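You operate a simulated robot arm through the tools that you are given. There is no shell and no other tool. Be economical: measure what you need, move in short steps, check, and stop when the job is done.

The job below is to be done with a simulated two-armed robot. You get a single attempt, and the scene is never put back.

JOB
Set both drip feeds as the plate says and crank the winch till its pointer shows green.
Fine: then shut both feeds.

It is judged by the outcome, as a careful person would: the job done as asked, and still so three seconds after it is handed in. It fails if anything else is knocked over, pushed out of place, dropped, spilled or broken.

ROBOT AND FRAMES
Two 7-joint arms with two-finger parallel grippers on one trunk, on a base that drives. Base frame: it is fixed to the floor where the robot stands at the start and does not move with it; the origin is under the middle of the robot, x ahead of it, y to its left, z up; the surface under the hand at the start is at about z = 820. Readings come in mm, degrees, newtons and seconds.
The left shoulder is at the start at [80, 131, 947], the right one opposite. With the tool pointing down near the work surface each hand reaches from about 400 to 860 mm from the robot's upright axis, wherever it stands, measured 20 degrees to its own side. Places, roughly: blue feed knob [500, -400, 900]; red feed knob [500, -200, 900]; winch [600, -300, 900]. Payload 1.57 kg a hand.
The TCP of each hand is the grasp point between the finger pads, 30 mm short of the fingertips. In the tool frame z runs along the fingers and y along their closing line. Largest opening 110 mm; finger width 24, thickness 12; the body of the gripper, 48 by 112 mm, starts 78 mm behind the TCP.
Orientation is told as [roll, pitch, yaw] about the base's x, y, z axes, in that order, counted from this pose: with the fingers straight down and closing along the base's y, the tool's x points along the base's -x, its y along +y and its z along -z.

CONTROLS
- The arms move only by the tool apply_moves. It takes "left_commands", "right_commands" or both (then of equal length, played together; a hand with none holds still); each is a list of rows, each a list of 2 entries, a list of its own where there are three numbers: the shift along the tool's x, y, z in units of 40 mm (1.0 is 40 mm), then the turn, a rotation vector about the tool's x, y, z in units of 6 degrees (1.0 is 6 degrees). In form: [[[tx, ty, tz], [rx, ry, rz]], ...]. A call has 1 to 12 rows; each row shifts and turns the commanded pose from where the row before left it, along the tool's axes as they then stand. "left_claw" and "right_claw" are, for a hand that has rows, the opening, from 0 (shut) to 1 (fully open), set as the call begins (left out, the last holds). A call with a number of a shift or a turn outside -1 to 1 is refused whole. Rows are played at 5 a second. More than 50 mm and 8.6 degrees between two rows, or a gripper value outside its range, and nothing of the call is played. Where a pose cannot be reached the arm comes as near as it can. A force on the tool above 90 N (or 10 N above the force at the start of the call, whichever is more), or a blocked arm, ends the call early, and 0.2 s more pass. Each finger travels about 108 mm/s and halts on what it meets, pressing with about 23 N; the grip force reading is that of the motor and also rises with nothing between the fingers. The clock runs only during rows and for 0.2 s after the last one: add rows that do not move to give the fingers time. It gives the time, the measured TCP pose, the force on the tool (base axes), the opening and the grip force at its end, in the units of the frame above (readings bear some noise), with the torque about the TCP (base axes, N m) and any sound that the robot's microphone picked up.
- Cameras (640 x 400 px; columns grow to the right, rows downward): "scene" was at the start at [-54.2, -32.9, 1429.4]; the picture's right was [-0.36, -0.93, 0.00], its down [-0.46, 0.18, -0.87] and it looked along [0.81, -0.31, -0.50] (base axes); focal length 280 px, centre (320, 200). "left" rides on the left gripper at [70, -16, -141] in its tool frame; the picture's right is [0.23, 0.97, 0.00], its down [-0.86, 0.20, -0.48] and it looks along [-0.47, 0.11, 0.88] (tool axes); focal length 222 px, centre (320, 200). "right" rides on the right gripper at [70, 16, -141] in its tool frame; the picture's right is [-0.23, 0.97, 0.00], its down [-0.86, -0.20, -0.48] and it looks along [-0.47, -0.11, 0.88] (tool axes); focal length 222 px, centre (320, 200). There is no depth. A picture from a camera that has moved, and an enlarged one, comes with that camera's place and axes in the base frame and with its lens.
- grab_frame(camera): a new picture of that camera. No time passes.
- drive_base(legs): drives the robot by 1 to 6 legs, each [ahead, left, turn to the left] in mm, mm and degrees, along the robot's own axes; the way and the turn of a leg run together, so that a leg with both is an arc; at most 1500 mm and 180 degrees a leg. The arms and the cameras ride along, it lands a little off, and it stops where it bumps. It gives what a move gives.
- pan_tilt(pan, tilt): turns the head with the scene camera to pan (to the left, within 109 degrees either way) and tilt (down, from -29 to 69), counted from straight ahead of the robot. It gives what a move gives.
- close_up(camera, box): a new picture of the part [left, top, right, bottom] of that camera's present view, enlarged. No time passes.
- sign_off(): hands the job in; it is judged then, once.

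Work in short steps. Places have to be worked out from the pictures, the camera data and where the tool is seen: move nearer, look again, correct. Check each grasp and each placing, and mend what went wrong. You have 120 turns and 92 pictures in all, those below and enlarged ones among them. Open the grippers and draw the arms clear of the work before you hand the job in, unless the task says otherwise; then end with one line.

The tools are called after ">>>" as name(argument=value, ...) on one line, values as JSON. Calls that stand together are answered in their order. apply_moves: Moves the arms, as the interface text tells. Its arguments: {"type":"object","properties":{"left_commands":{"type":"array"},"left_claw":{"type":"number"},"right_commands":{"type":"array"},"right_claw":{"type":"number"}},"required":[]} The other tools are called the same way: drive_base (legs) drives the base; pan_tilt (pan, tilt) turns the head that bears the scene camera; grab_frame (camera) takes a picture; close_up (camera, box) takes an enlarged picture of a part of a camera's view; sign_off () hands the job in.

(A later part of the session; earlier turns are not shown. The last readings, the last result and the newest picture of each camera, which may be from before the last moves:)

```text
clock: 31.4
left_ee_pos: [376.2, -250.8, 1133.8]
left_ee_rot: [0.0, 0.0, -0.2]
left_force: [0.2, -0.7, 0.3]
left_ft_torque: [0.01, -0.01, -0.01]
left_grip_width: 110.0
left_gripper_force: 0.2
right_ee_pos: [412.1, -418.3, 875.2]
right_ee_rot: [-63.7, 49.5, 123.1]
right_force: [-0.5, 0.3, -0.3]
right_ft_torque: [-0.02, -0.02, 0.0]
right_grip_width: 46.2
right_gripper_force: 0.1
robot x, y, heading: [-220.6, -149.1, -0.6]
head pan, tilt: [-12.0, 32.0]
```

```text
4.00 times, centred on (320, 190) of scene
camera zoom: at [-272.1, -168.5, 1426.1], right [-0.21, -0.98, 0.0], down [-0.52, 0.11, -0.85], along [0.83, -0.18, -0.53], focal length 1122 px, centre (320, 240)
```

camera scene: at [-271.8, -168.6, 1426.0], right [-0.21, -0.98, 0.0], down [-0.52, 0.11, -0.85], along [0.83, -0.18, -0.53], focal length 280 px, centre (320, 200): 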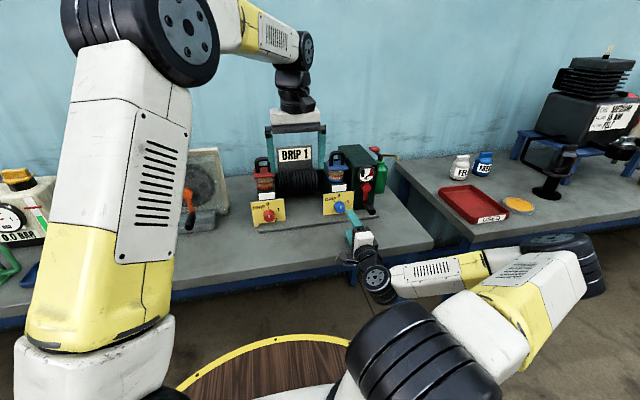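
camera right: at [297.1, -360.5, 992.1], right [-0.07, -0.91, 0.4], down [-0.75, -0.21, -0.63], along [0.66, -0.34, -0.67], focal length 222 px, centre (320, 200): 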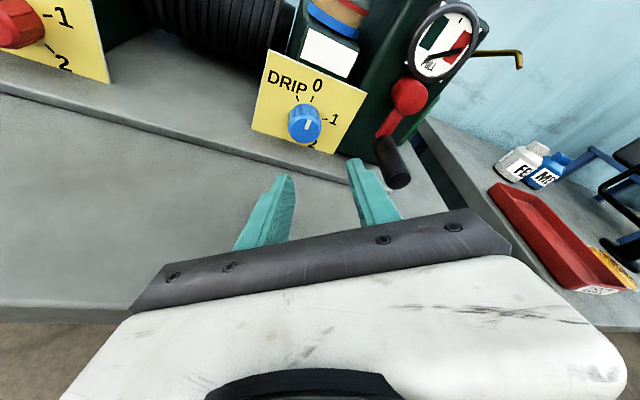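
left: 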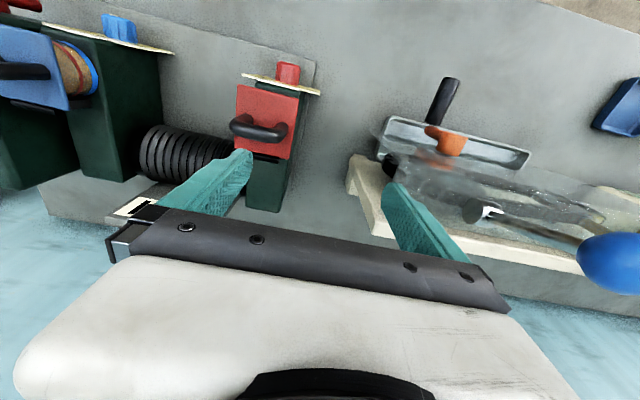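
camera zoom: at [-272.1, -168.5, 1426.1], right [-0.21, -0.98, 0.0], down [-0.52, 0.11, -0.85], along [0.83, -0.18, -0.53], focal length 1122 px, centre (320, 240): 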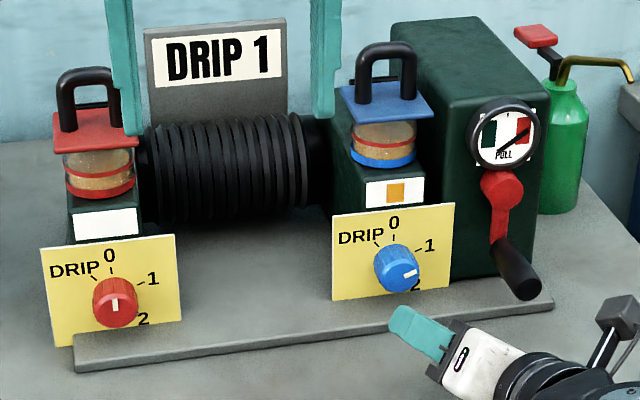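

The window blinks with drops, so blue is dripping at setting 1. Next I unwind the right wrist in the air and raise the left arm for room.

>>> apply_moves(right_commands=[[[0, -0.02, 0], [-0.35, 0, -0.937]], [[0, -0.02, 0], [-0.35, 0, -0.937]], [[0, -0.02, 0], [-0.35, 0, -0.937]], [[0, -0.02, 0], [-0.35, 0, -0.937]], [[0, -0.02, 0], [-0.35, 0, -0.937]], [[0, -0.02, 0], [-0.35, 0, -0.937]], [[0, -0.02, 0], [-0.35, 0, -0.937]], [[0, -0.02, 0], [-0.35, 0, -0.937]], [[0, -0.02, 0], [-0.35, 0, -0.937]], [[0, -0.02, 0], [-0.35, 0, -0.937]], [[0, -0.02, 0], [-0.35, 0, -0.937]], [[0, -0.02, 0], [-0.35, 0, -0.937]]], left_commands=[[[0, 0, -0.5], [0, 0, 0]], [[0, 0, -0.5], [0, 0, 0]], [[0, 0, -0.5], [0, 0, 0]], [[0, 0, -0.5], [0, 0, 0]], [[0, 0.5, -0.5], [0, 0, 0]], [[0, 0.5, -0.5], [0, 0, 0]], [[0, 0.5, 0], [0, 0, 0]], [[0, 0.5, 0], [0, 0, 0]], [[0, 0.5, 0], [0, 0, 0]], [[0, 0.5, 0], [0, 0, 0]], [[0, 0.5, 0], [0, 0, 0]], [[0, 0.5, 0], [0, 0, 0]]])

>>> apply_moves(right_commands=[[[0.489, -0.715, -0.176], [0, 0, 0]], [[0.489, -0.715, -0.176], [0, 0, 0]], [[0.489, -0.715, -0.176], [0, 0, 0]], [[0.489, -0.715, -0.176], [0, 0, 0]], [[0.489, -0.715, -0.176], [0, 0, 0]], [[0.489, -0.715, -0.176], [0, 0, 0]], [[0.489, -0.715, -0.176], [0, 0, 0]], [[0, 0, 0], [0, 0, 0]]])

>>> close_up(camera="right", box=[200, 40, 440, 220])

>>> grab_frame(camera="scene")

```text
clock: 34.0
left_ee_pos: [376.9, -91.6, 1253.4]
left_ee_rot: [0.0, 0.0, -0.3]
left_force: [-0.5, -0.7, 0.2]
left_ft_torque: [-0.02, 0.01, -0.04]
left_grip_width: 109.9
left_gripper_force: 0.1
right_ee_pos: [413.1, -410.7, 875.4]
right_ee_rot: [64.4, 48.9, -122.3]
right_force: [1.4, -0.3, 0.3]
right_ft_torque: [0.0, 0.0, -0.01]
right_grip_width: 46.4
right_gripper_force: 0.0
robot x, y, heading: [-216.7, -149.7, -0.4]
head pan, tilt: [-12.0, 32.0]
```

```text
clock: 35.8
left_ee_pos: [376.8, -90.7, 1253.8]
left_ee_rot: [0.0, 0.0, -0.4]
left_force: [0.4, -0.2, 0.1]
left_ft_torque: [0.01, -0.01, -0.04]
left_grip_width: 109.9
left_gripper_force: 0.1
right_ee_pos: [400.5, -304.7, 905.8]
right_ee_rot: [64.1, 48.8, -122.2]
right_force: [0.6, -1.0, -0.6]
right_ft_torque: [-0.01, -0.02, 0.02]
right_grip_width: 46.0
right_gripper_force: 0.1
right hand out of reach, approached as far as the arm can: row 3, 4, 5, 6, 7
robot x, y, heading: [-221.4, -149.0, -0.6]
head pan, tilt: [-12.0, 32.0]
```

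```text
2.22 times, centred on (320, 130) of right
camera zoom: at [292.0, -248.9, 1008.2], right [-0.07, -0.91, 0.41], down [-0.75, -0.22, -0.62], along [0.66, -0.35, -0.67], focal length 494 px, centre (320, 356)
```

zoom: 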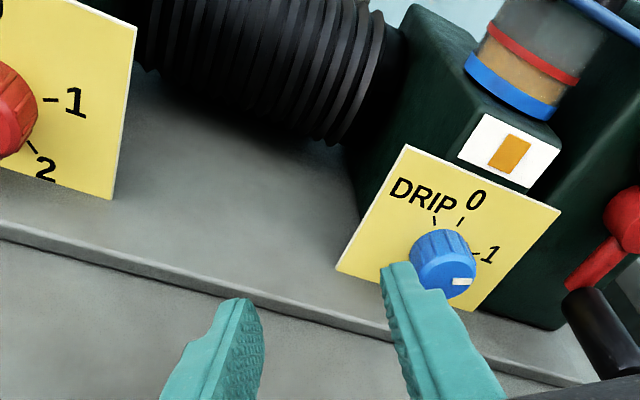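

```text
54 pictures are left
camera scene: at [-272.1, -168.4, 1426.1], right [-0.21, -0.98, 0.0], down [-0.52, 0.11, -0.85], along [0.83, -0.18, -0.53], focal length 280 px, centre (320, 200)
```

scene: 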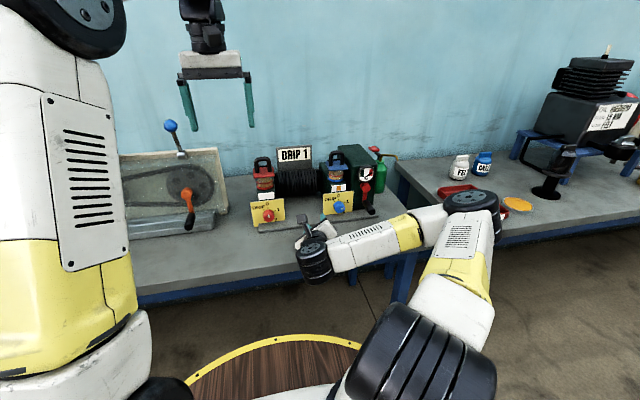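

The right arm runs out of reach folded that far left. I return it to its blue pre-grasp pose and instead drive the base 249 mm left, so the same arm posture meets the red knob.

>>> apply_moves(right_commands=[[[-0.483, 0.415, 0.256], [0, 0, 0]], [[-0.483, 0.415, 0.256], [0, 0, 0]], [[-0.483, 0.415, 0.256], [0, 0, 0]], [[-0.483, 0.415, 0.256], [0, 0, 0]], [[0, 0, 0], [0, 0, 0]]])

>>> drive_base(legs=[[0, 249, 0]])

>>> close_up(camera="right", box=[200, 40, 440, 220])

```text
clock: 37.0
left_ee_pos: [377.1, -91.0, 1253.9]
left_ee_rot: [0.1, -0.1, -0.3]
left_force: [-1.0, -0.3, -0.3]
left_ft_torque: [0.02, 0.01, 0.01]
left_grip_width: 110.2
left_gripper_force: 0.0
right_ee_pos: [411.6, -411.4, 874.5]
right_ee_rot: [64.3, 48.9, -122.2]
right_force: [0.3, -0.1, 0.5]
right_ft_torque: [0.01, 0.01, -0.01]
right_grip_width: 46.2
right_gripper_force: 0.0
robot x, y, heading: [-217.8, -147.0, -0.6]
head pan, tilt: [-12.0, 32.0]
```

```text
clock: 38.9
left_ee_pos: [378.2, 157.3, 1253.9]
left_ee_rot: [0.0, 0.1, -0.3]
left_force: [-0.3, 0.3, -0.3]
left_ft_torque: [-0.01, 0.05, -0.02]
left_grip_width: 110.1
left_gripper_force: 0.0
right_ee_pos: [414.0, -161.3, 874.9]
right_ee_rot: [64.1, 48.9, -122.2]
right_force: [0.1, -0.2, 0.7]
right_ft_torque: [-0.01, 0.0, -0.01]
right_grip_width: 46.0
right_gripper_force: 0.0
robot x, y, heading: [-219.9, 99.2, -0.5]
head pan, tilt: [-12.0, 32.0]
```

```text
2.22 times, centred on (320, 130) of right
camera zoom: at [306.1, -105.2, 977.8], right [-0.07, -0.91, 0.41], down [-0.75, -0.22, -0.63], along [0.66, -0.35, -0.67], focal length 494 px, centre (320, 356)
```

zoom: 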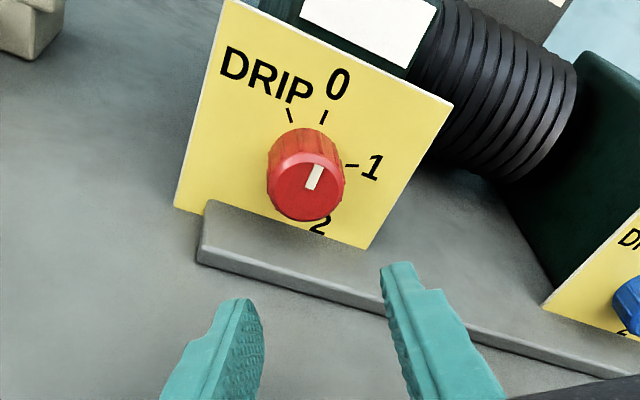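

Red knob resolves to about (522, −163, 867). I move to the pre-grasp at x≈450 and check.

>>> apply_moves(right_commands=[[[0.16, -0.03, 0.422], [0, 0, 0]], [[0.16, -0.03, 0.422], [0, 0, 0]], [[0, 0, 0], [0, 0, 0]]], right_claw=0.42)

>>> close_up(camera="right", box=[200, 60, 440, 240])

```text
clock: 39.6
left_ee_pos: [376.6, 158.2, 1254.3]
left_ee_rot: [0.0, 0.0, -0.3]
left_force: [0.8, -0.1, 0.1]
left_ft_torque: [0.02, 0.01, 0.01]
left_grip_width: 110.1
left_gripper_force: 0.0
right_ee_pos: [450.0, -158.3, 873.0]
right_ee_rot: [64.2, 48.9, -122.1]
right_force: [-1.1, -0.4, -0.2]
right_ft_torque: [0.0, -0.01, 0.03]
right_grip_width: 46.0
right_gripper_force: 0.0
robot x, y, heading: [-220.1, 96.0, -0.2]
head pan, tilt: [-12.0, 32.0]
```

```text
2.22 times, centred on (320, 150) of right
camera zoom: at [342.1, -103.1, 976.2], right [-0.07, -0.91, 0.41], down [-0.75, -0.22, -0.63], along [0.66, -0.35, -0.67], focal length 494 px, centre (320, 311)
```

zoom: 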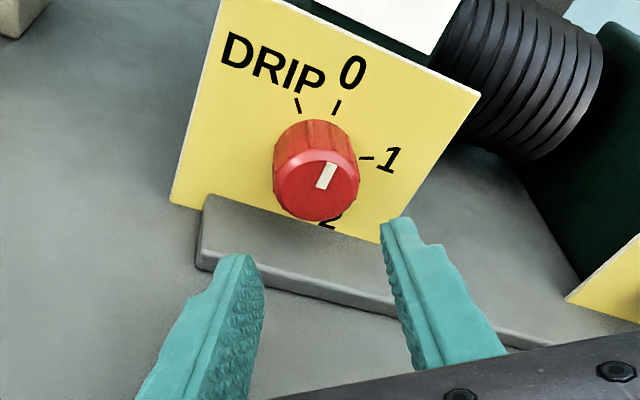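

The view matches the blue pre-grasp almost pixel for pixel. Advance the same 52 mm and close.

>>> apply_moves(right_commands=[[[0.152, 0.004, 0.408], [0, 0, 0]], [[0.152, 0.004, 0.408], [0, 0, 0]], [[0.152, 0.004, 0.408], [0, 0, 0]], [[0, 0, 0], [0, 0, 0]]])

>>> apply_moves(right_commands=[[[0, 0, 0], [0, 0, 0]], [[0, 0, 0], [0, 0, 0]], [[0, 0, 0], [0, 0, 0]]], right_claw=0.1)

>>> close_up(camera="right", box=[200, 60, 440, 240])

```text
clock: 40.6
left_ee_pos: [378.7, 157.6, 1254.7]
left_ee_rot: [0.0, 0.0, -0.2]
left_force: [0.2, -0.5, 0.4]
left_ft_torque: [0.01, -0.04, 0.0]
left_grip_width: 110.2
left_gripper_force: 0.1
right_ee_pos: [502.5, -159.3, 874.7]
right_ee_rot: [64.2, 48.9, -122.2]
right_force: [-0.1, 0.4, -0.8]
right_ft_torque: [0.0, -0.01, 0.0]
right_grip_width: 46.6
right_gripper_force: 0.0
robot x, y, heading: [-220.9, 97.3, -0.4]
head pan, tilt: [-12.0, 32.0]
```

```text
clock: 41.5
left_ee_pos: [377.8, 157.4, 1254.8]
left_ee_rot: [0.0, 0.0, -0.3]
left_force: [-0.3, -0.8, -0.8]
left_ft_torque: [-0.01, -0.01, 0.02]
left_grip_width: 109.8
left_gripper_force: 0.0
right_ee_pos: [503.0, -160.9, 874.5]
right_ee_rot: [64.5, 48.9, -122.1]
right_force: [4.1, -9.3, 11.0]
right_ft_torque: [-0.12, -0.06, -0.59]
right_grip_width: 37.5
right_gripper_force: 43.6
robot x, y, heading: [-219.8, 100.0, -0.3]
head pan, tilt: [-12.0, 32.0]
```

```text
2.22 times, centred on (320, 150) of right
camera zoom: at [394.9, -104.5, 976.6], right [-0.08, -0.91, 0.41], down [-0.75, -0.22, -0.63], along [0.66, -0.35, -0.66], focal length 494 px, centre (320, 311)
```

zoom: 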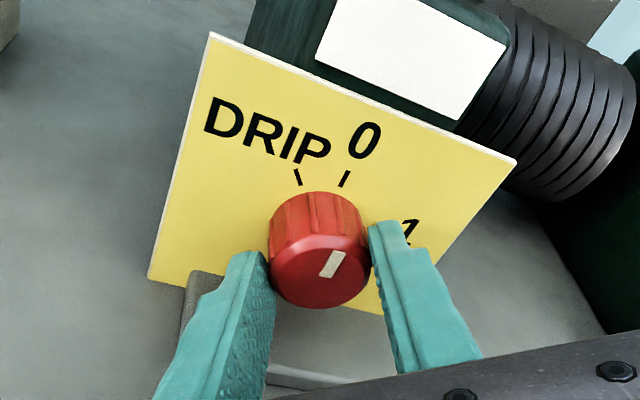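

Gripped. I turn the same total of 71.5° and check.

>>> apply_moves(right_commands=[[[0, 0.02, 0], [0.348, 0, 0.93]], [[0, 0.02, 0], [0.348, 0, 0.93]], [[0, 0.02, 0], [0.348, 0, 0.93]], [[0, 0.02, 0], [0.348, 0, 0.93]], [[0, 0.02, 0], [0.348, 0, 0.93]], [[0, 0.02, 0], [0.348, 0, 0.93]], [[0, 0.02, 0], [0.348, 0, 0.93]], [[0, 0.02, 0], [0.348, 0, 0.93]], [[0, 0.02, 0], [0.348, 0, 0.93]], [[0, 0.02, 0], [0.348, 0, 0.93]], [[0, 0.02, 0], [0.348, 0, 0.93]], [[0, 0.02, 0], [0.348, 0, 0.93]]])

>>> close_up(camera="right", box=[280, 120, 360, 200])

```text
clock: 44.0
left_ee_pos: [377.4, 157.4, 1253.7]
left_ee_rot: [0.0, 0.0, -0.3]
left_force: [-0.5, -0.1, -0.3]
left_ft_torque: [0.01, 0.01, -0.04]
left_grip_width: 109.9
left_gripper_force: 0.0
right_ee_pos: [502.2, -169.5, 874.7]
right_ee_rot: [-63.2, 49.8, 123.2]
right_force: [10.4, -17.8, 10.6]
right_ft_torque: [-0.06, -0.86, -1.11]
right_grip_width: 37.3
right_gripper_force: 43.1
robot x, y, heading: [-220.3, 100.9, -0.3]
head pan, tilt: [-12.0, 32.0]
```

```text
5.00 times, centred on (320, 160) of right
camera zoom: at [395.1, -248.4, 959.3], right [-0.08, -0.67, -0.74], down [-0.75, 0.53, -0.4], along [0.66, 0.52, -0.55], focal length 1111 px, centre (320, 400)
```

zoom: 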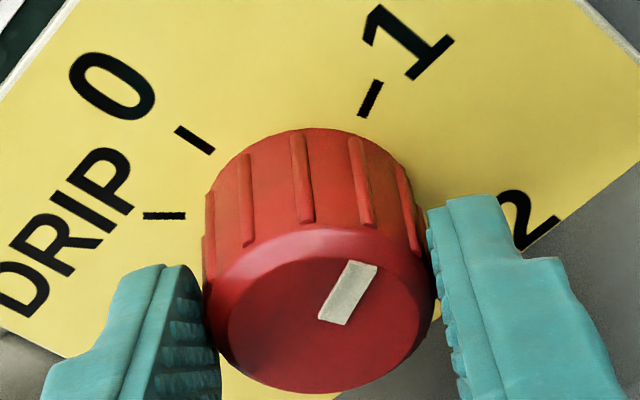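

Same picture as the blue one at setting 1. I release and back straight off, then check both dials.

>>> apply_moves(right_commands=[[[0, 0, 0], [0, 0, 0]], [[0, 0, 0], [0, 0, 0]], [[-0.26, 0, -0.7], [0, 0, 0]], [[-0.26, 0, -0.7], [0, 0, 0]], [[-0.26, 0, -0.7], [0, 0, 0]]], right_claw=0.42)

>>> close_up(camera="scene", box=[310, 140, 510, 260])

>>> close_up(camera="right", box=[240, 40, 400, 160])

```text
clock: 45.2
left_ee_pos: [377.7, 158.0, 1253.4]
left_ee_rot: [0.0, 0.0, -0.2]
left_force: [-0.4, 0.1, 0.4]
left_ft_torque: [-0.01, 0.04, 0.0]
left_grip_width: 110.3
left_gripper_force: 0.0
right_ee_pos: [412.3, -167.2, 875.3]
right_ee_rot: [-63.3, 49.9, 123.5]
right_force: [0.0, 0.1, -0.8]
right_ft_torque: [0.02, 0.01, 0.0]
right_grip_width: 46.1
right_gripper_force: 0.0
robot x, y, heading: [-219.4, 94.5, -0.4]
head pan, tilt: [-12.0, 32.0]
```

```text
3.20 times, centred on (410, 200) of scene
camera zoom: at [-270.3, 79.8, 1426.1], right [-0.21, -0.98, 0.0], down [-0.52, 0.11, -0.85], along [0.83, -0.18, -0.53], focal length 898 px, centre (32, 200)
```

zoom: 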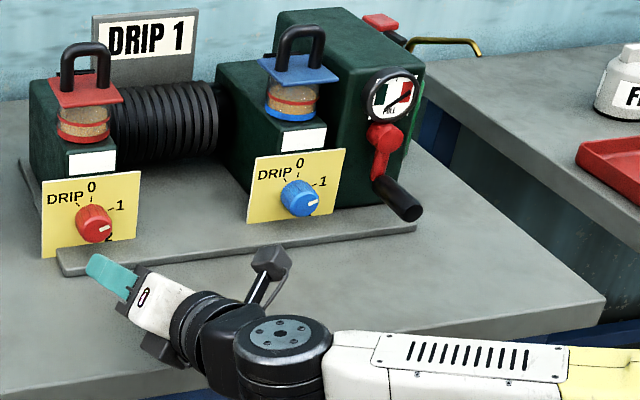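

```text
3.33 times, centred on (320, 100) of right
camera zoom: at [305.1, -246.4, 960.0], right [-0.08, -0.67, -0.73], down [-0.75, 0.52, -0.4], along [0.65, 0.52, -0.55], focal length 740 px, centre (320, 533)
```

zoom: 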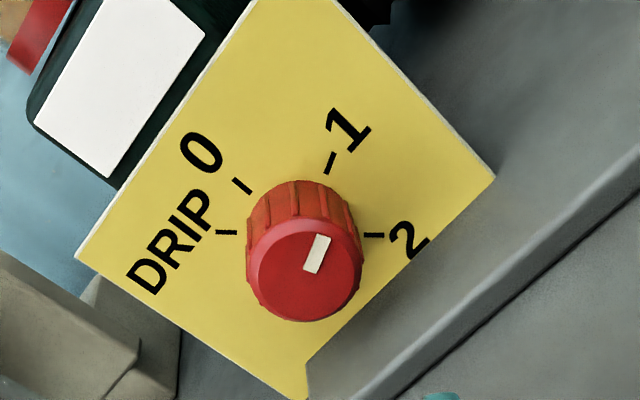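

Both dials read 1. Now for the crank: I retract the hand a bit, roll it to the level pose (fingers closing horizontally), and drive right so the hand faces the crank.

>>> apply_moves(right_commands=[[[-0.26, 0, -0.7], [0, 0, 0]], [[-0.26, 0, -0.7], [0, 0, 0]], [[0, -0.02, 0], [-0.35, 0, -0.937]], [[0, -0.02, 0], [-0.35, 0, -0.937]], [[0, -0.02, 0], [-0.35, 0, -0.937]], [[0, -0.02, 0], [-0.35, 0, -0.937]], [[0, -0.02, 0], [-0.35, 0, -0.937]], [[0, -0.02, 0], [-0.35, 0, -0.937]], [[0, 0, 0], [0, 0, 0]]])

>>> drive_base(legs=[[0, -340, 0]])

>>> grab_frame(camera="right")

>>> close_up(camera="scene", box=[220, 140, 420, 260])

```text
clock: 47.2
left_ee_pos: [377.5, 158.4, 1254.4]
left_ee_rot: [0.0, 0.0, -0.3]
left_force: [0.1, 0.0, -0.2]
left_ft_torque: [-0.01, 0.0, -0.03]
left_grip_width: 109.9
left_gripper_force: 0.0
right_ee_pos: [352.0, -164.0, 877.6]
right_ee_rot: [2.4, 69.1, -177.3]
right_force: [0.8, 0.3, -0.7]
right_ft_torque: [-0.01, -0.01, 0.02]
right_grip_width: 46.3
right_gripper_force: 0.1
robot x, y, heading: [-216.2, 98.6, -0.1]
head pan, tilt: [-12.0, 32.0]
```

```text
clock: 49.5
left_ee_pos: [376.6, -185.0, 1253.6]
left_ee_rot: [0.0, 0.0, -0.2]
left_force: [-0.5, 0.1, 0.6]
left_ft_torque: [0.02, 0.02, 0.02]
left_grip_width: 109.8
left_gripper_force: 0.0
right_ee_pos: [351.8, -505.5, 876.5]
right_ee_rot: [2.3, 69.2, -177.4]
right_force: [-0.6, 0.3, -0.1]
right_ft_torque: [0.0, 0.0, 0.02]
right_grip_width: 46.1
right_gripper_force: 0.0
robot x, y, heading: [-218.7, -244.7, -0.1]
head pan, tilt: [-12.0, 32.0]
```

```text
47 pictures are left
camera right: at [245.5, -520.1, 992.6], right [-0.07, -0.98, -0.2], down [-0.75, 0.18, -0.63], along [0.66, 0.1, -0.75], focal length 222 px, centre (320, 200)
```

right: 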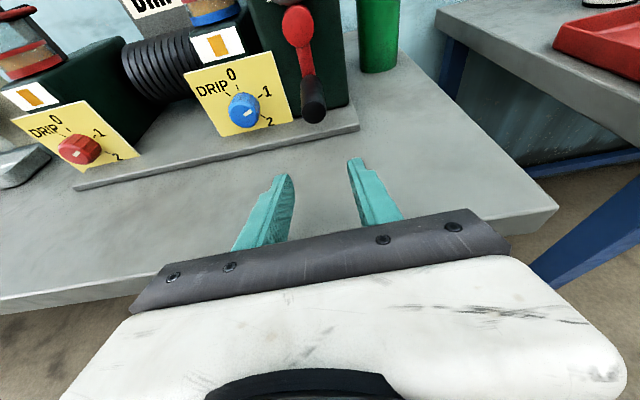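

```text
3.20 times, centred on (320, 200) of scene
camera zoom: at [-271.7, -263.9, 1426.1], right [-0.21, -0.98, 0.0], down [-0.52, 0.11, -0.85], along [0.83, -0.18, -0.53], focal length 898 px, centre (320, 200)
```

zoom: 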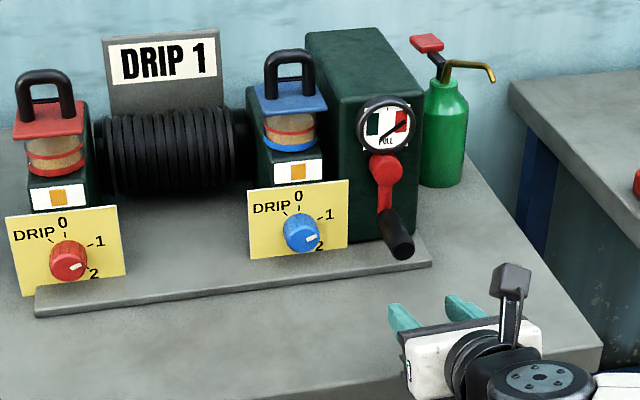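

Both windows show drops. Handle axis resolves to y≈−507, z≈890 (x 448–530), hub z≈944. I open a bit and slide the fingers over the handle to x≈470.

>>> apply_moves(right_commands=[[[0.335, 0.018, 0.665], [0, 0, 0]], [[0.335, 0.018, 0.665], [0, 0, 0]], [[0.335, 0.018, 0.665], [0, 0, 0]], [[0.335, 0.018, 0.665], [0, 0, 0]], [[0, 0, 0], [0, 0, 0]]], right_claw=0.5)

>>> close_up(camera="right", box=[200, 60, 440, 240])

```text
clock: 50.7
left_ee_pos: [376.6, -182.9, 1254.0]
left_ee_rot: [0.0, -0.1, 0.0]
left_force: [-0.4, -0.1, -0.8]
left_ft_torque: [-0.03, -0.01, 0.0]
left_grip_width: 109.8
left_gripper_force: 0.1
right_ee_pos: [471.7, -506.3, 889.2]
right_ee_rot: [2.3, 69.2, -177.3]
right_force: [-0.4, 0.7, -0.2]
right_ft_torque: [0.01, 0.01, -0.02]
right_grip_width: 55.0
right_gripper_force: 0.1
robot x, y, heading: [-220.3, -243.1, 0.3]
head pan, tilt: [-12.0, 32.0]
```

```text
2.22 times, centred on (320, 150) of right
camera zoom: at [364.8, -521.5, 1005.1], right [-0.07, -0.98, -0.2], down [-0.75, 0.18, -0.63], along [0.66, 0.1, -0.75], focal length 494 px, centre (320, 311)
```

zoom: 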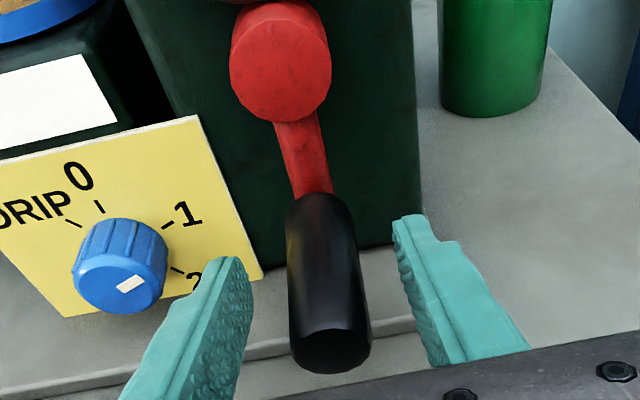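

Fingers straddle the handle; hub resolves to (y −508, z 945), radius ≈55. I close on the handle.

>>> apply_moves(right_commands=[[[0, 0, 0], [0, 0, 0]], [[0, 0, 0], [0, 0, 0]], [[0, 0, 0], [0, 0, 0]]], right_claw=0.1)

>>> close_up(camera="scene", box=[310, 160, 370, 230])

```text
clock: 51.5
left_ee_pos: [377.0, -183.8, 1253.7]
left_ee_rot: [0.1, 0.0, -0.1]
left_force: [0.1, -0.8, -0.1]
left_ft_torque: [-0.01, 0.05, 0.01]
left_grip_width: 109.9
left_gripper_force: 0.0
right_ee_pos: [472.8, -508.3, 889.9]
right_ee_rot: [2.3, 69.2, -177.5]
right_force: [3.0, -1.7, 0.0]
right_ft_torque: [-0.06, 0.01, -1.78]
right_grip_width: 25.5
right_gripper_force: 36.9
robot x, y, heading: [-221.0, -243.6, -0.1]
head pan, tilt: [-12.0, 32.0]
```

```text
5.71 times, centred on (340, 195) of scene
camera zoom: at [-271.5, -263.9, 1426.1], right [-0.21, -0.98, 0.0], down [-0.52, 0.11, -0.85], along [0.83, -0.18, -0.53], focal length 1603 px, centre (206, 229)
```

zoom: 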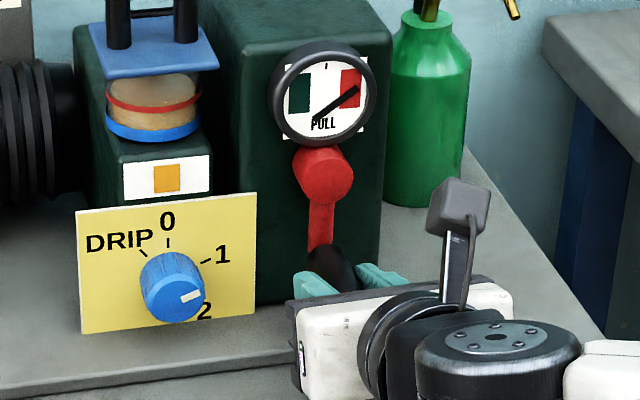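

Held at 25.5 mm; the needle (pivot at bottom) points right into red. I try a small 30° clockwise crank and watch the needle.

>>> apply_moves(right_commands=[[[0.025, -0.238, -0.007], [0, 0, 0]], [[0.064, -0.23, -0.022], [0, 0, 0]], [[0.1, -0.216, -0.036], [0, 0, 0]], [[0, 0, 0], [0, 0, 0]]])

>>> close_up(camera="scene", box=[310, 160, 370, 230])

```text
clock: 52.5
left_ee_pos: [376.7, -183.6, 1253.5]
left_ee_rot: [0.0, 0.0, 0.0]
left_force: [0.2, 0.0, -0.2]
left_ft_torque: [0.0, 0.0, -0.02]
left_grip_width: 109.9
left_gripper_force: 0.1
right_ee_pos: [472.8, -479.1, 897.8]
right_ee_rot: [2.3, 69.3, -177.2]
right_force: [8.5, -8.5, 2.4]
right_ft_torque: [0.0, 0.82, -1.89]
right_grip_width: 25.2
right_gripper_force: 36.5
robot x, y, heading: [-220.4, -245.4, -0.2]
head pan, tilt: [-12.0, 32.0]
```

```text
5.71 times, centred on (340, 195) of scene
camera zoom: at [-271.3, -264.2, 1426.1], right [-0.21, -0.98, 0.0], down [-0.52, 0.11, -0.85], along [0.83, -0.18, -0.53], focal length 1603 px, centre (206, 229)
```

zoom: 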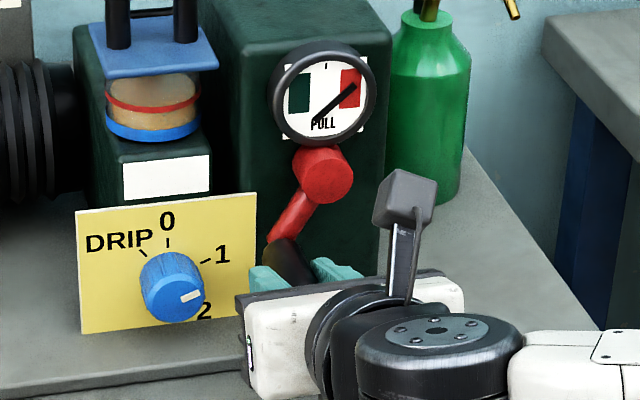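

Clockwise moved the crank freely and the needle a few degrees toward green; the measured radius is ≈57.5 around (−508, 948). I continue clockwise 120° more.

>>> apply_moves(right_commands=[[[0.311, -0.377, -0.115], [0, 0, 0]], [[0.412, -0.242, -0.155], [0, 0, 0]], [[0.464, -0.079, -0.176], [0, 0, 0]], [[0.46, 0.095, -0.176], [0, 0, 0]], [[0.4, 0.256, -0.155], [0, 0, 0]], [[0.293, 0.387, -0.115], [0, 0, 0]], [[0, 0, 0], [0, 0, 0]]])

>>> close_up(camera="scene", box=[310, 160, 370, 230])

```text
clock: 54.1
left_ee_pos: [377.4, -184.7, 1253.1]
left_ee_rot: [0.0, 0.2, -0.1]
left_force: [0.2, -0.1, 1.0]
left_ft_torque: [-0.03, -0.02, -0.03]
left_grip_width: 110.1
left_gripper_force: 0.0
right_ee_pos: [470.8, -481.8, 993.1]
right_ee_rot: [2.3, 68.8, -177.3]
right_force: [8.6, -11.4, -29.9]
right_ft_torque: [-0.07, 0.56, -1.36]
right_grip_width: 25.4
right_gripper_force: 36.7
robot x, y, heading: [-221.4, -246.0, -0.1]
head pan, tilt: [-12.0, 32.0]
```

```text
5.71 times, centred on (340, 195) of scene
camera zoom: at [-270.2, -264.7, 1426.1], right [-0.21, -0.98, 0.0], down [-0.52, 0.11, -0.85], along [0.83, -0.18, -0.53], focal length 1603 px, centre (206, 229)
```

zoom: 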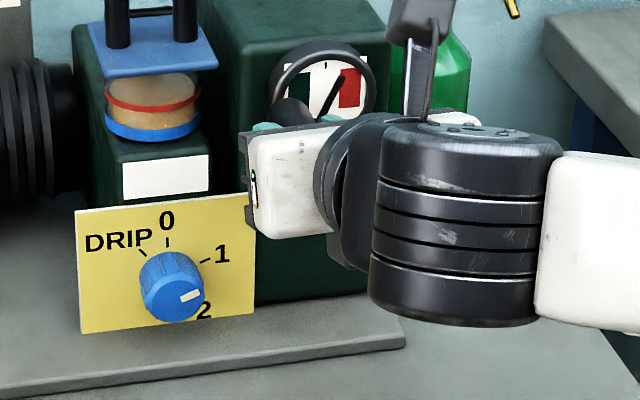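

The needle is now in the white, moving left about 15° per 100° of crank. Refit gives radius 55 around (−508, 945); I continue clockwise 180° with that circle.

>>> apply_moves(right_commands=[[[0.02, 0.478, -0.012], [0, 0, 0]], [[-0.011, 0.477, 0], [0, 0, 0]], [[-0.165, 0.445, 0.059], [0, 0, 0]], [[-0.297, 0.359, 0.11], [0, 0, 0]], [[-0.395, 0.233, 0.148], [0, 0, 0]], [[-0.444, 0.075, 0.168], [0, 0, 0]], [[-0.44, -0.09, 0.168], [0, 0, 0]], [[-0.383, -0.246, 0.148], [0, 0, 0]], [[-0.279, -0.369, 0.11], [0, 0, 0]], [[0, 0, 0], [0, 0, 0]]])

>>> close_up(camera="scene", box=[310, 160, 370, 230])

```text
clock: 56.3
left_ee_pos: [375.3, -184.2, 1254.5]
left_ee_rot: [0.0, 0.0, 0.0]
left_force: [0.2, 0.5, -1.4]
left_ft_torque: [-0.02, -0.01, -0.01]
left_grip_width: 110.1
left_gripper_force: 0.1
right_ee_pos: [471.3, -534.4, 897.4]
right_ee_rot: [2.3, 69.4, -177.0]
right_force: [-3.7, 6.3, 14.5]
right_ft_torque: [0.03, -0.86, -1.52]
right_grip_width: 25.3
right_gripper_force: 36.7
robot x, y, heading: [-223.0, -247.2, 0.1]
head pan, tilt: [-12.0, 32.0]
```

```text
5.71 times, centred on (340, 195) of scene
camera zoom: at [-272.4, -263.4, 1426.0], right [-0.21, -0.98, 0.0], down [-0.52, 0.11, -0.85], along [0.83, -0.18, -0.53], focal length 1603 px, centre (206, 229)
```

zoom: 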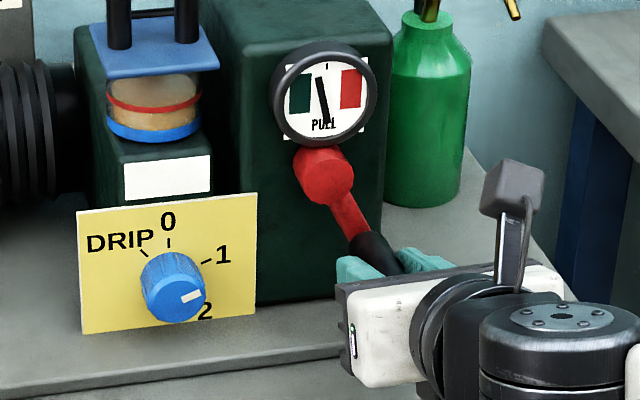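

The needle is just left of centre. About 190° more should centre it in green; I crank 160° and check.

>>> apply_moves(right_commands=[[[-0.143, -0.45, 0.059], [0, 0, 0]], [[0.011, -0.477, 0], [0, 0, 0]], [[0.165, -0.445, -0.059], [0, 0, 0]], [[0.297, -0.359, -0.11], [0, 0, 0]], [[0.395, -0.233, -0.148], [0, 0, 0]], [[0.444, -0.075, -0.168], [0, 0, 0]], [[0.44, 0.09, -0.168], [0, 0, 0]], [[0.383, 0.246, -0.148], [0, 0, 0]], [[0, 0, 0], [0, 0, 0]]])

>>> close_up(camera="scene", box=[310, 160, 370, 230])

```text
clock: 58.3
left_ee_pos: [377.2, -182.7, 1254.6]
left_ee_rot: [0.0, 0.2, -0.1]
left_force: [-0.7, -0.6, -0.1]
left_ft_torque: [-0.03, -0.03, -0.01]
left_grip_width: 110.2
left_gripper_force: 0.0
right_ee_pos: [470.5, -465.0, 979.5]
right_ee_rot: [2.2, 69.3, -177.3]
right_force: [1.9, 0.1, -5.6]
right_ft_torque: [0.02, 1.07, -1.43]
right_grip_width: 25.4
right_gripper_force: 37.5
robot x, y, heading: [-224.1, -246.4, 0.0]
head pan, tilt: [-12.0, 32.0]
```

```text
5.71 times, centred on (340, 195) of scene
camera zoom: at [-271.4, -263.9, 1426.1], right [-0.21, -0.98, 0.0], down [-0.52, 0.11, -0.85], along [0.83, -0.18, -0.53], focal length 1603 px, centre (206, 229)
```

zoom: 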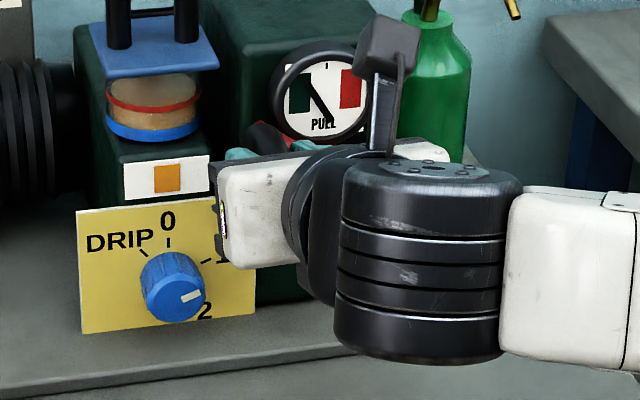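

The needle tip is at the edge of green. Another 60° of crank.

>>> apply_moves(right_commands=[[[0.279, 0.369, -0.11], [0, 0, 0]], [[0.143, 0.45, -0.059], [0, 0, 0]], [[-0.011, 0.477, 0], [0, 0, 0]], [[0, 0, 0], [0, 0, 0]]])

>>> close_up(camera="scene", box=[325, 165, 355, 195])

```text
clock: 59.3
left_ee_pos: [374.7, -183.8, 1253.8]
left_ee_rot: [0.0, 0.0, -0.1]
left_force: [-0.1, 0.5, -0.1]
left_ft_torque: [-0.02, -0.02, -0.01]
left_grip_width: 109.9
left_gripper_force: 0.1
right_ee_pos: [471.3, -518.7, 1000.7]
right_ee_rot: [2.7, 69.5, -177.0]
right_force: [-7.9, -0.9, 13.3]
right_ft_torque: [-0.02, -0.53, -1.08]
right_grip_width: 25.4
right_gripper_force: 36.7
robot x, y, heading: [-221.3, -248.5, -0.1]
head pan, tilt: [-12.0, 32.0]
```

```text
13.33 times, centred on (340, 180) of scene
camera zoom: at [-272.6, -263.8, 1426.0], right [-0.21, -0.98, 0.0], down [-0.52, 0.11, -0.85], along [0.83, -0.18, -0.53], focal length 3740 px, centre (53, 467)
```

zoom: 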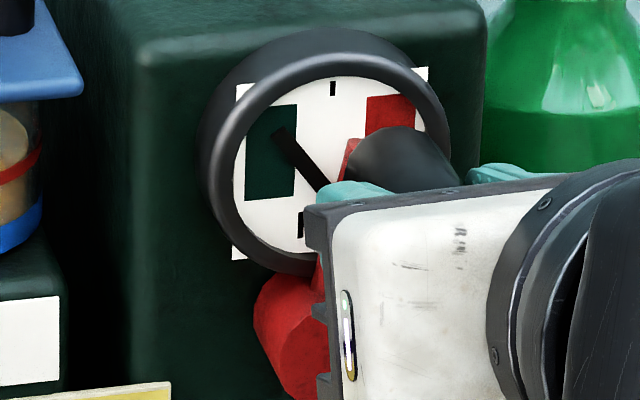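

The tip is inside the green; I add 20° for margin, then open the gripper and see whether it holds.

>>> apply_moves(right_commands=[[[-0.165, 0.445, 0.059], [0, 0, 0]], [[0, 0, 0], [0, 0, 0]]])

>>> apply_moves(right_commands=[[[0, 0, 0], [0, 0, 0]], [[0, 0, 0], [0, 0, 0]], [[0, 0, 0], [0, 0, 0]], [[-0.26, 0, -0.7], [0, 0, 0]], [[-0.26, 0, -0.7], [0, 0, 0]], [[-0.26, 0, -0.7], [0, 0, 0]], [[-0.26, 0, -0.7], [0, 0, 0]]], right_claw=0.5)

>>> close_up(camera="scene", box=[310, 160, 370, 230])

>>> grab_frame(camera="right")

```text
clock: 59.9
left_ee_pos: [374.8, -183.7, 1254.1]
left_ee_rot: [0.0, 0.0, -0.1]
left_force: [0.2, 0.4, 0.1]
left_ft_torque: [-0.01, 0.01, 0.01]
left_grip_width: 109.7
left_gripper_force: 0.1
right_ee_pos: [471.2, -538.1, 992.4]
right_ee_rot: [2.4, 69.3, -177.4]
right_force: [-5.1, -8.1, 11.2]
right_ft_torque: [-0.03, -0.66, -1.18]
right_grip_width: 25.4
right_gripper_force: 36.8
robot x, y, heading: [-221.9, -241.9, -0.1]
head pan, tilt: [-12.0, 32.0]
```

```text
clock: 61.5
left_ee_pos: [377.4, -183.8, 1252.9]
left_ee_rot: [0.0, 0.1, -0.1]
left_force: [0.8, -0.7, 0.5]
left_ft_torque: [0.0, 0.01, -0.01]
left_grip_width: 110.2
left_gripper_force: 0.0
right_ee_pos: [349.9, -536.6, 993.0]
right_ee_rot: [2.3, 69.2, -177.4]
right_force: [0.7, -0.6, -0.8]
right_ft_torque: [0.0, -0.01, -0.02]
right_grip_width: 55.1
right_gripper_force: 0.0
robot x, y, heading: [-221.7, -247.6, -0.0]
head pan, tilt: [-12.0, 32.0]
```

```text
5.71 times, centred on (340, 195) of scene
camera zoom: at [-271.4, -263.9, 1426.1], right [-0.21, -0.98, 0.0], down [-0.52, 0.11, -0.85], along [0.83, -0.18, -0.53], focal length 1603 px, centre (206, 229)
```

zoom: 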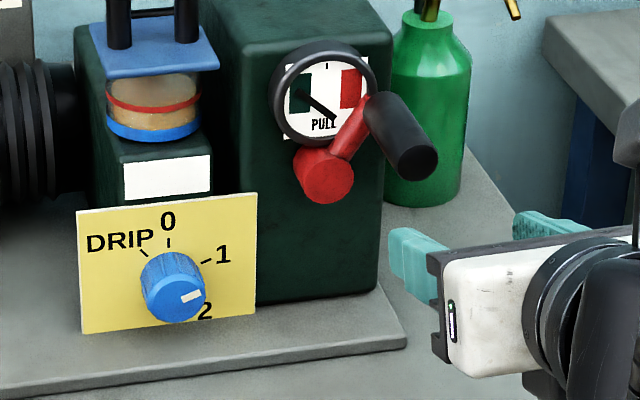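

```text
37 pictures are left
camera right: at [243.9, -551.4, 1108.3], right [-0.07, -0.98, -0.2], down [-0.75, 0.18, -0.63], along [0.65, 0.1, -0.75], focal length 222 px, centre (320, 200)
```

right: 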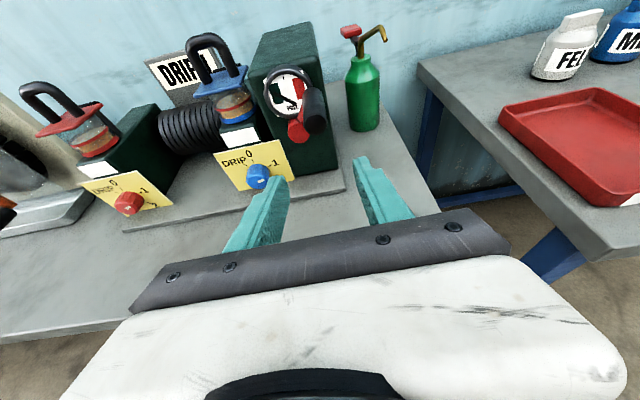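

The needle rests in the middle of green and holds with the hand off. Now to shut the feeds: lower the hand (still well back), roll it to the "1" end pose, and drive 97 mm left to face the blue knob.

>>> apply_moves(right_commands=[[[-0.69, -0.012, 0.262], [0, 0, 0]], [[-0.69, -0.012, 0.262], [0, 0, 0]], [[-0.69, -0.012, 0.262], [0, 0, 0]], [[-0.69, -0.012, 0.262], [0, 0, 0]], [[0, 0.02, 0], [0.35, 0, 0.937]], [[0, 0.02, 0], [0.35, 0, 0.937]], [[0, 0.02, 0], [0.35, 0, 0.937]], [[0, 0.02, 0], [0.35, 0, 0.937]], [[0, 0.02, 0], [0.35, 0, 0.937]], [[0, 0.02, 0], [0.35, 0, 0.937]]], right_claw=0.42)

>>> drive_base(legs=[[0, 97, 0]])

>>> grab_frame(camera="right")

```text
clock: 63.7
left_ee_pos: [377.3, -183.3, 1253.8]
left_ee_rot: [0.0, 0.1, -0.1]
left_force: [0.2, -0.1, 0.1]
left_ft_torque: [0.02, -0.02, 0.02]
left_grip_width: 110.1
left_gripper_force: 0.1
right_ee_pos: [352.7, -541.2, 872.7]
right_ee_rot: [-63.3, 49.7, 123.7]
right_force: [0.4, 0.1, -0.4]
right_ft_torque: [-0.01, -0.03, 0.0]
right_grip_width: 46.4
right_gripper_force: 0.0
robot x, y, heading: [-218.1, -245.7, -0.1]
head pan, tilt: [-12.0, 32.0]
```

```text
clock: 64.8
left_ee_pos: [376.6, -86.4, 1253.6]
left_ee_rot: [0.0, 0.0, 0.0]
left_force: [-0.7, -0.1, -0.2]
left_ft_torque: [-0.01, 0.0, -0.01]
left_grip_width: 110.0
left_gripper_force: 0.0
right_ee_pos: [352.5, -443.6, 873.2]
right_ee_rot: [-63.4, 49.8, 123.8]
right_force: [1.1, -1.0, 0.1]
right_ft_torque: [0.0, 0.01, 0.0]
right_grip_width: 46.4
right_gripper_force: 0.1
robot x, y, heading: [-221.9, -148.7, -0.1]
head pan, tilt: [-12.0, 32.0]
```

```text
36 pictures are left
camera right: at [245.9, -523.1, 958.1], right [-0.08, -0.67, -0.73], down [-0.76, 0.52, -0.4], along [0.65, 0.52, -0.55], focal length 222 px, centre (320, 200)
```

right: 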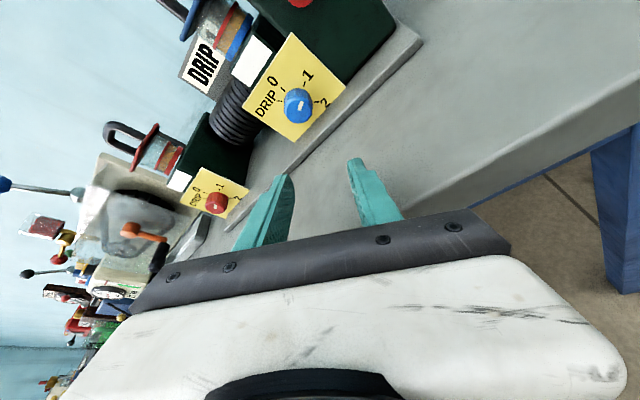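

Using the earlier gripped pose (502, −419, 874.5) as reference, I move to x≈445 on that line and check.

>>> apply_moves(right_commands=[[[0.181, -0.171, 0.762], [0, 0, 0]], [[0.181, -0.171, 0.762], [0, 0, 0]], [[0.181, -0.171, 0.762], [0, 0, 0]], [[0, 0, 0], [0, 0, 0]]])

>>> close_up(camera="right", box=[200, 60, 440, 240])

```text
clock: 65.8
left_ee_pos: [376.7, -86.5, 1254.2]
left_ee_rot: [-0.1, 0.1, -0.1]
left_force: [0.3, -0.7, 0.4]
left_ft_torque: [-0.01, 0.02, -0.01]
left_grip_width: 109.8
left_gripper_force: 0.1
right_ee_pos: [445.4, -418.3, 874.6]
right_ee_rot: [-63.4, 49.8, 123.8]
right_force: [0.1, -0.3, 0.5]
right_ft_torque: [0.02, 0.0, 0.03]
right_grip_width: 46.5
right_gripper_force: 0.1
robot x, y, heading: [-221.0, -149.8, 0.3]
head pan, tilt: [-12.0, 32.0]
```

```text
2.22 times, centred on (320, 150) of right
camera zoom: at [338.4, -498.6, 959.8], right [-0.08, -0.67, -0.73], down [-0.75, 0.52, -0.4], along [0.65, 0.52, -0.55], focal length 494 px, centre (320, 311)
```

zoom: 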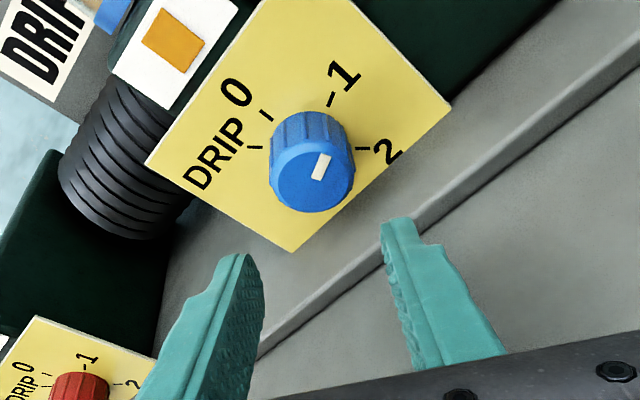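

The knob is ~2 mm to the left of the finger centre. I advance 57 mm along x with that correction and close.

>>> apply_moves(right_commands=[[[0.172, -0.015, 0.44], [0, 0, 0]], [[0.172, -0.015, 0.44], [0, 0, 0]], [[0.172, -0.015, 0.44], [0, 0, 0]], [[0, 0, 0], [0, 0, 0]]])

>>> apply_moves(right_commands=[[[0, 0, 0], [0, 0, 0]], [[0, 0, 0], [0, 0, 0]], [[0, 0, 0], [0, 0, 0]]], right_claw=0.1)

>>> close_up(camera="right", box=[280, 120, 360, 200])

```text
clock: 66.8
left_ee_pos: [377.2, -85.3, 1253.5]
left_ee_rot: [-0.1, 0.1, 0.0]
left_force: [0.8, 0.0, -0.4]
left_ft_torque: [-0.01, -0.04, -0.04]
left_grip_width: 110.0
left_gripper_force: 0.0
right_ee_pos: [502.1, -418.6, 876.8]
right_ee_rot: [-63.3, 49.8, 123.9]
right_force: [0.0, 0.3, 0.3]
right_ft_torque: [-0.02, -0.02, -0.03]
right_grip_width: 45.9
right_gripper_force: 0.0
robot x, y, heading: [-221.3, -146.2, -0.1]
head pan, tilt: [-12.0, 32.0]
```

```text
clock: 67.6
left_ee_pos: [378.0, -87.0, 1253.8]
left_ee_rot: [0.0, 0.1, 0.0]
left_force: [-0.7, 0.1, 0.2]
left_ft_torque: [0.0, -0.01, 0.01]
left_grip_width: 109.6
left_gripper_force: 0.0
right_ee_pos: [502.3, -420.5, 874.6]
right_ee_rot: [-63.1, 49.7, 123.7]
right_force: [2.5, -11.6, -14.1]
right_ft_torque: [-0.16, 0.06, -1.09]
right_grip_width: 37.2
right_gripper_force: 43.2
robot x, y, heading: [-221.5, -147.9, -0.0]
head pan, tilt: [-12.0, 32.0]
```

```text
5.00 times, centred on (320, 160) of right
camera zoom: at [395.4, -499.1, 959.9], right [-0.08, -0.67, -0.73], down [-0.75, 0.52, -0.4], along [0.65, 0.52, -0.55], focal length 1111 px, centre (320, 400)
```

zoom: 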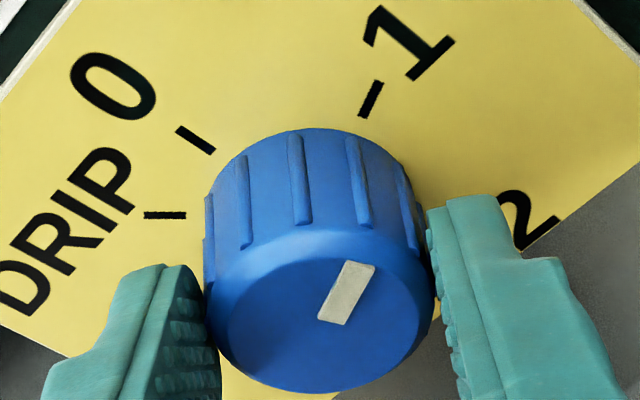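

Gripped at position 1. I relax the sideways offset and turn 71.5° back counter-clockwise to 0.

>>> apply_moves(right_commands=[[[0, 0.05, 0], [-0.362, 0, -0.925]], [[0, -0.02, 0], [-0.362, 0, -0.925]], [[0, -0.02, 0], [-0.362, 0, -0.925]], [[0, -0.02, 0], [-0.362, 0, -0.925]], [[0, -0.02, 0], [-0.362, 0, -0.925]], [[0, -0.02, 0], [-0.362, 0, -0.925]], [[0, -0.02, 0], [-0.362, 0, -0.925]], [[0, -0.02, 0], [-0.362, 0, -0.925]], [[0, -0.02, 0], [-0.362, 0, -0.925]], [[0, -0.02, 0], [-0.362, 0, -0.925]], [[0, -0.02, 0], [-0.362, 0, -0.925]], [[0, -0.02, 0], [-0.362, 0, -0.925]]])

>>> close_up(camera="right", box=[260, 80, 380, 200])

```text
clock: 70.2
left_ee_pos: [377.5, -85.4, 1254.3]
left_ee_rot: [0.1, -0.1, 0.0]
left_force: [0.6, 0.4, 0.7]
left_ft_torque: [0.03, -0.04, 0.01]
left_grip_width: 110.1
left_gripper_force: 0.1
right_ee_pos: [502.3, -410.3, 874.5]
right_ee_rot: [64.2, 48.9, -122.9]
right_force: [-3.2, 0.5, -5.2]
right_ft_torque: [1.03, 0.52, -0.34]
right_grip_width: 37.1
right_gripper_force: 43.8
robot x, y, heading: [-217.0, -146.2, 0.0]
head pan, tilt: [-12.0, 32.0]
```

```text
3.33 times, centred on (320, 140) of right
camera zoom: at [395.0, -353.6, 977.7], right [-0.08, -0.91, 0.4], down [-0.75, -0.21, -0.63], along [0.65, -0.36, -0.67], focal length 740 px, centre (320, 400)
```

zoom: 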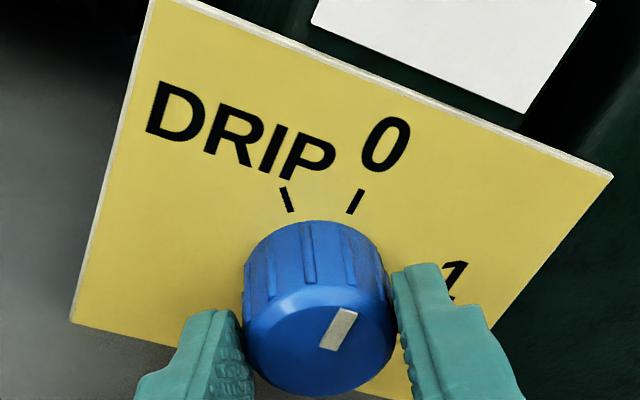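

The bar points at 0 (and a small reaction torque suggests the stop). I release, back off, and check.

>>> apply_moves(right_commands=[[[0, 0, 0], [0, 0, 0]], [[0, 0, 0], [0, 0, 0]], [[-0.26, 0, -0.7], [0, 0, 0]], [[-0.26, 0, -0.7], [0, 0, 0]], [[-0.26, 0, -0.7], [0, 0, 0]], [[-0.26, 0, -0.7], [0, 0, 0]], [[0, 0, 0], [0, 0, 0]]], right_claw=0.42)

>>> close_up(camera="right", box=[240, 40, 400, 160])

```text
clock: 71.8
left_ee_pos: [377.1, -86.4, 1253.2]
left_ee_rot: [0.0, 0.0, 0.0]
left_force: [0.3, -0.8, 0.1]
left_ft_torque: [0.03, -0.03, 0.01]
left_grip_width: 109.9
left_gripper_force: 0.2
right_ee_pos: [381.7, -409.5, 876.6]
right_ee_rot: [64.3, 48.9, -122.9]
right_force: [0.1, -0.4, -0.4]
right_ft_torque: [-0.01, -0.02, 0.01]
right_grip_width: 46.1
right_gripper_force: 0.0
robot x, y, heading: [-219.5, -145.1, 0.2]
head pan, tilt: [-12.0, 32.0]
```

```text
3.33 times, centred on (320, 100) of right
camera zoom: at [275.2, -352.6, 979.1], right [-0.08, -0.91, 0.41], down [-0.75, -0.21, -0.63], along [0.65, -0.36, -0.67], focal length 740 px, centre (320, 533)
```

zoom: 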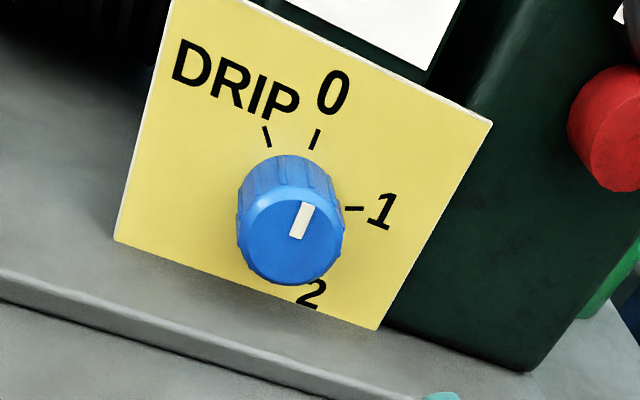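

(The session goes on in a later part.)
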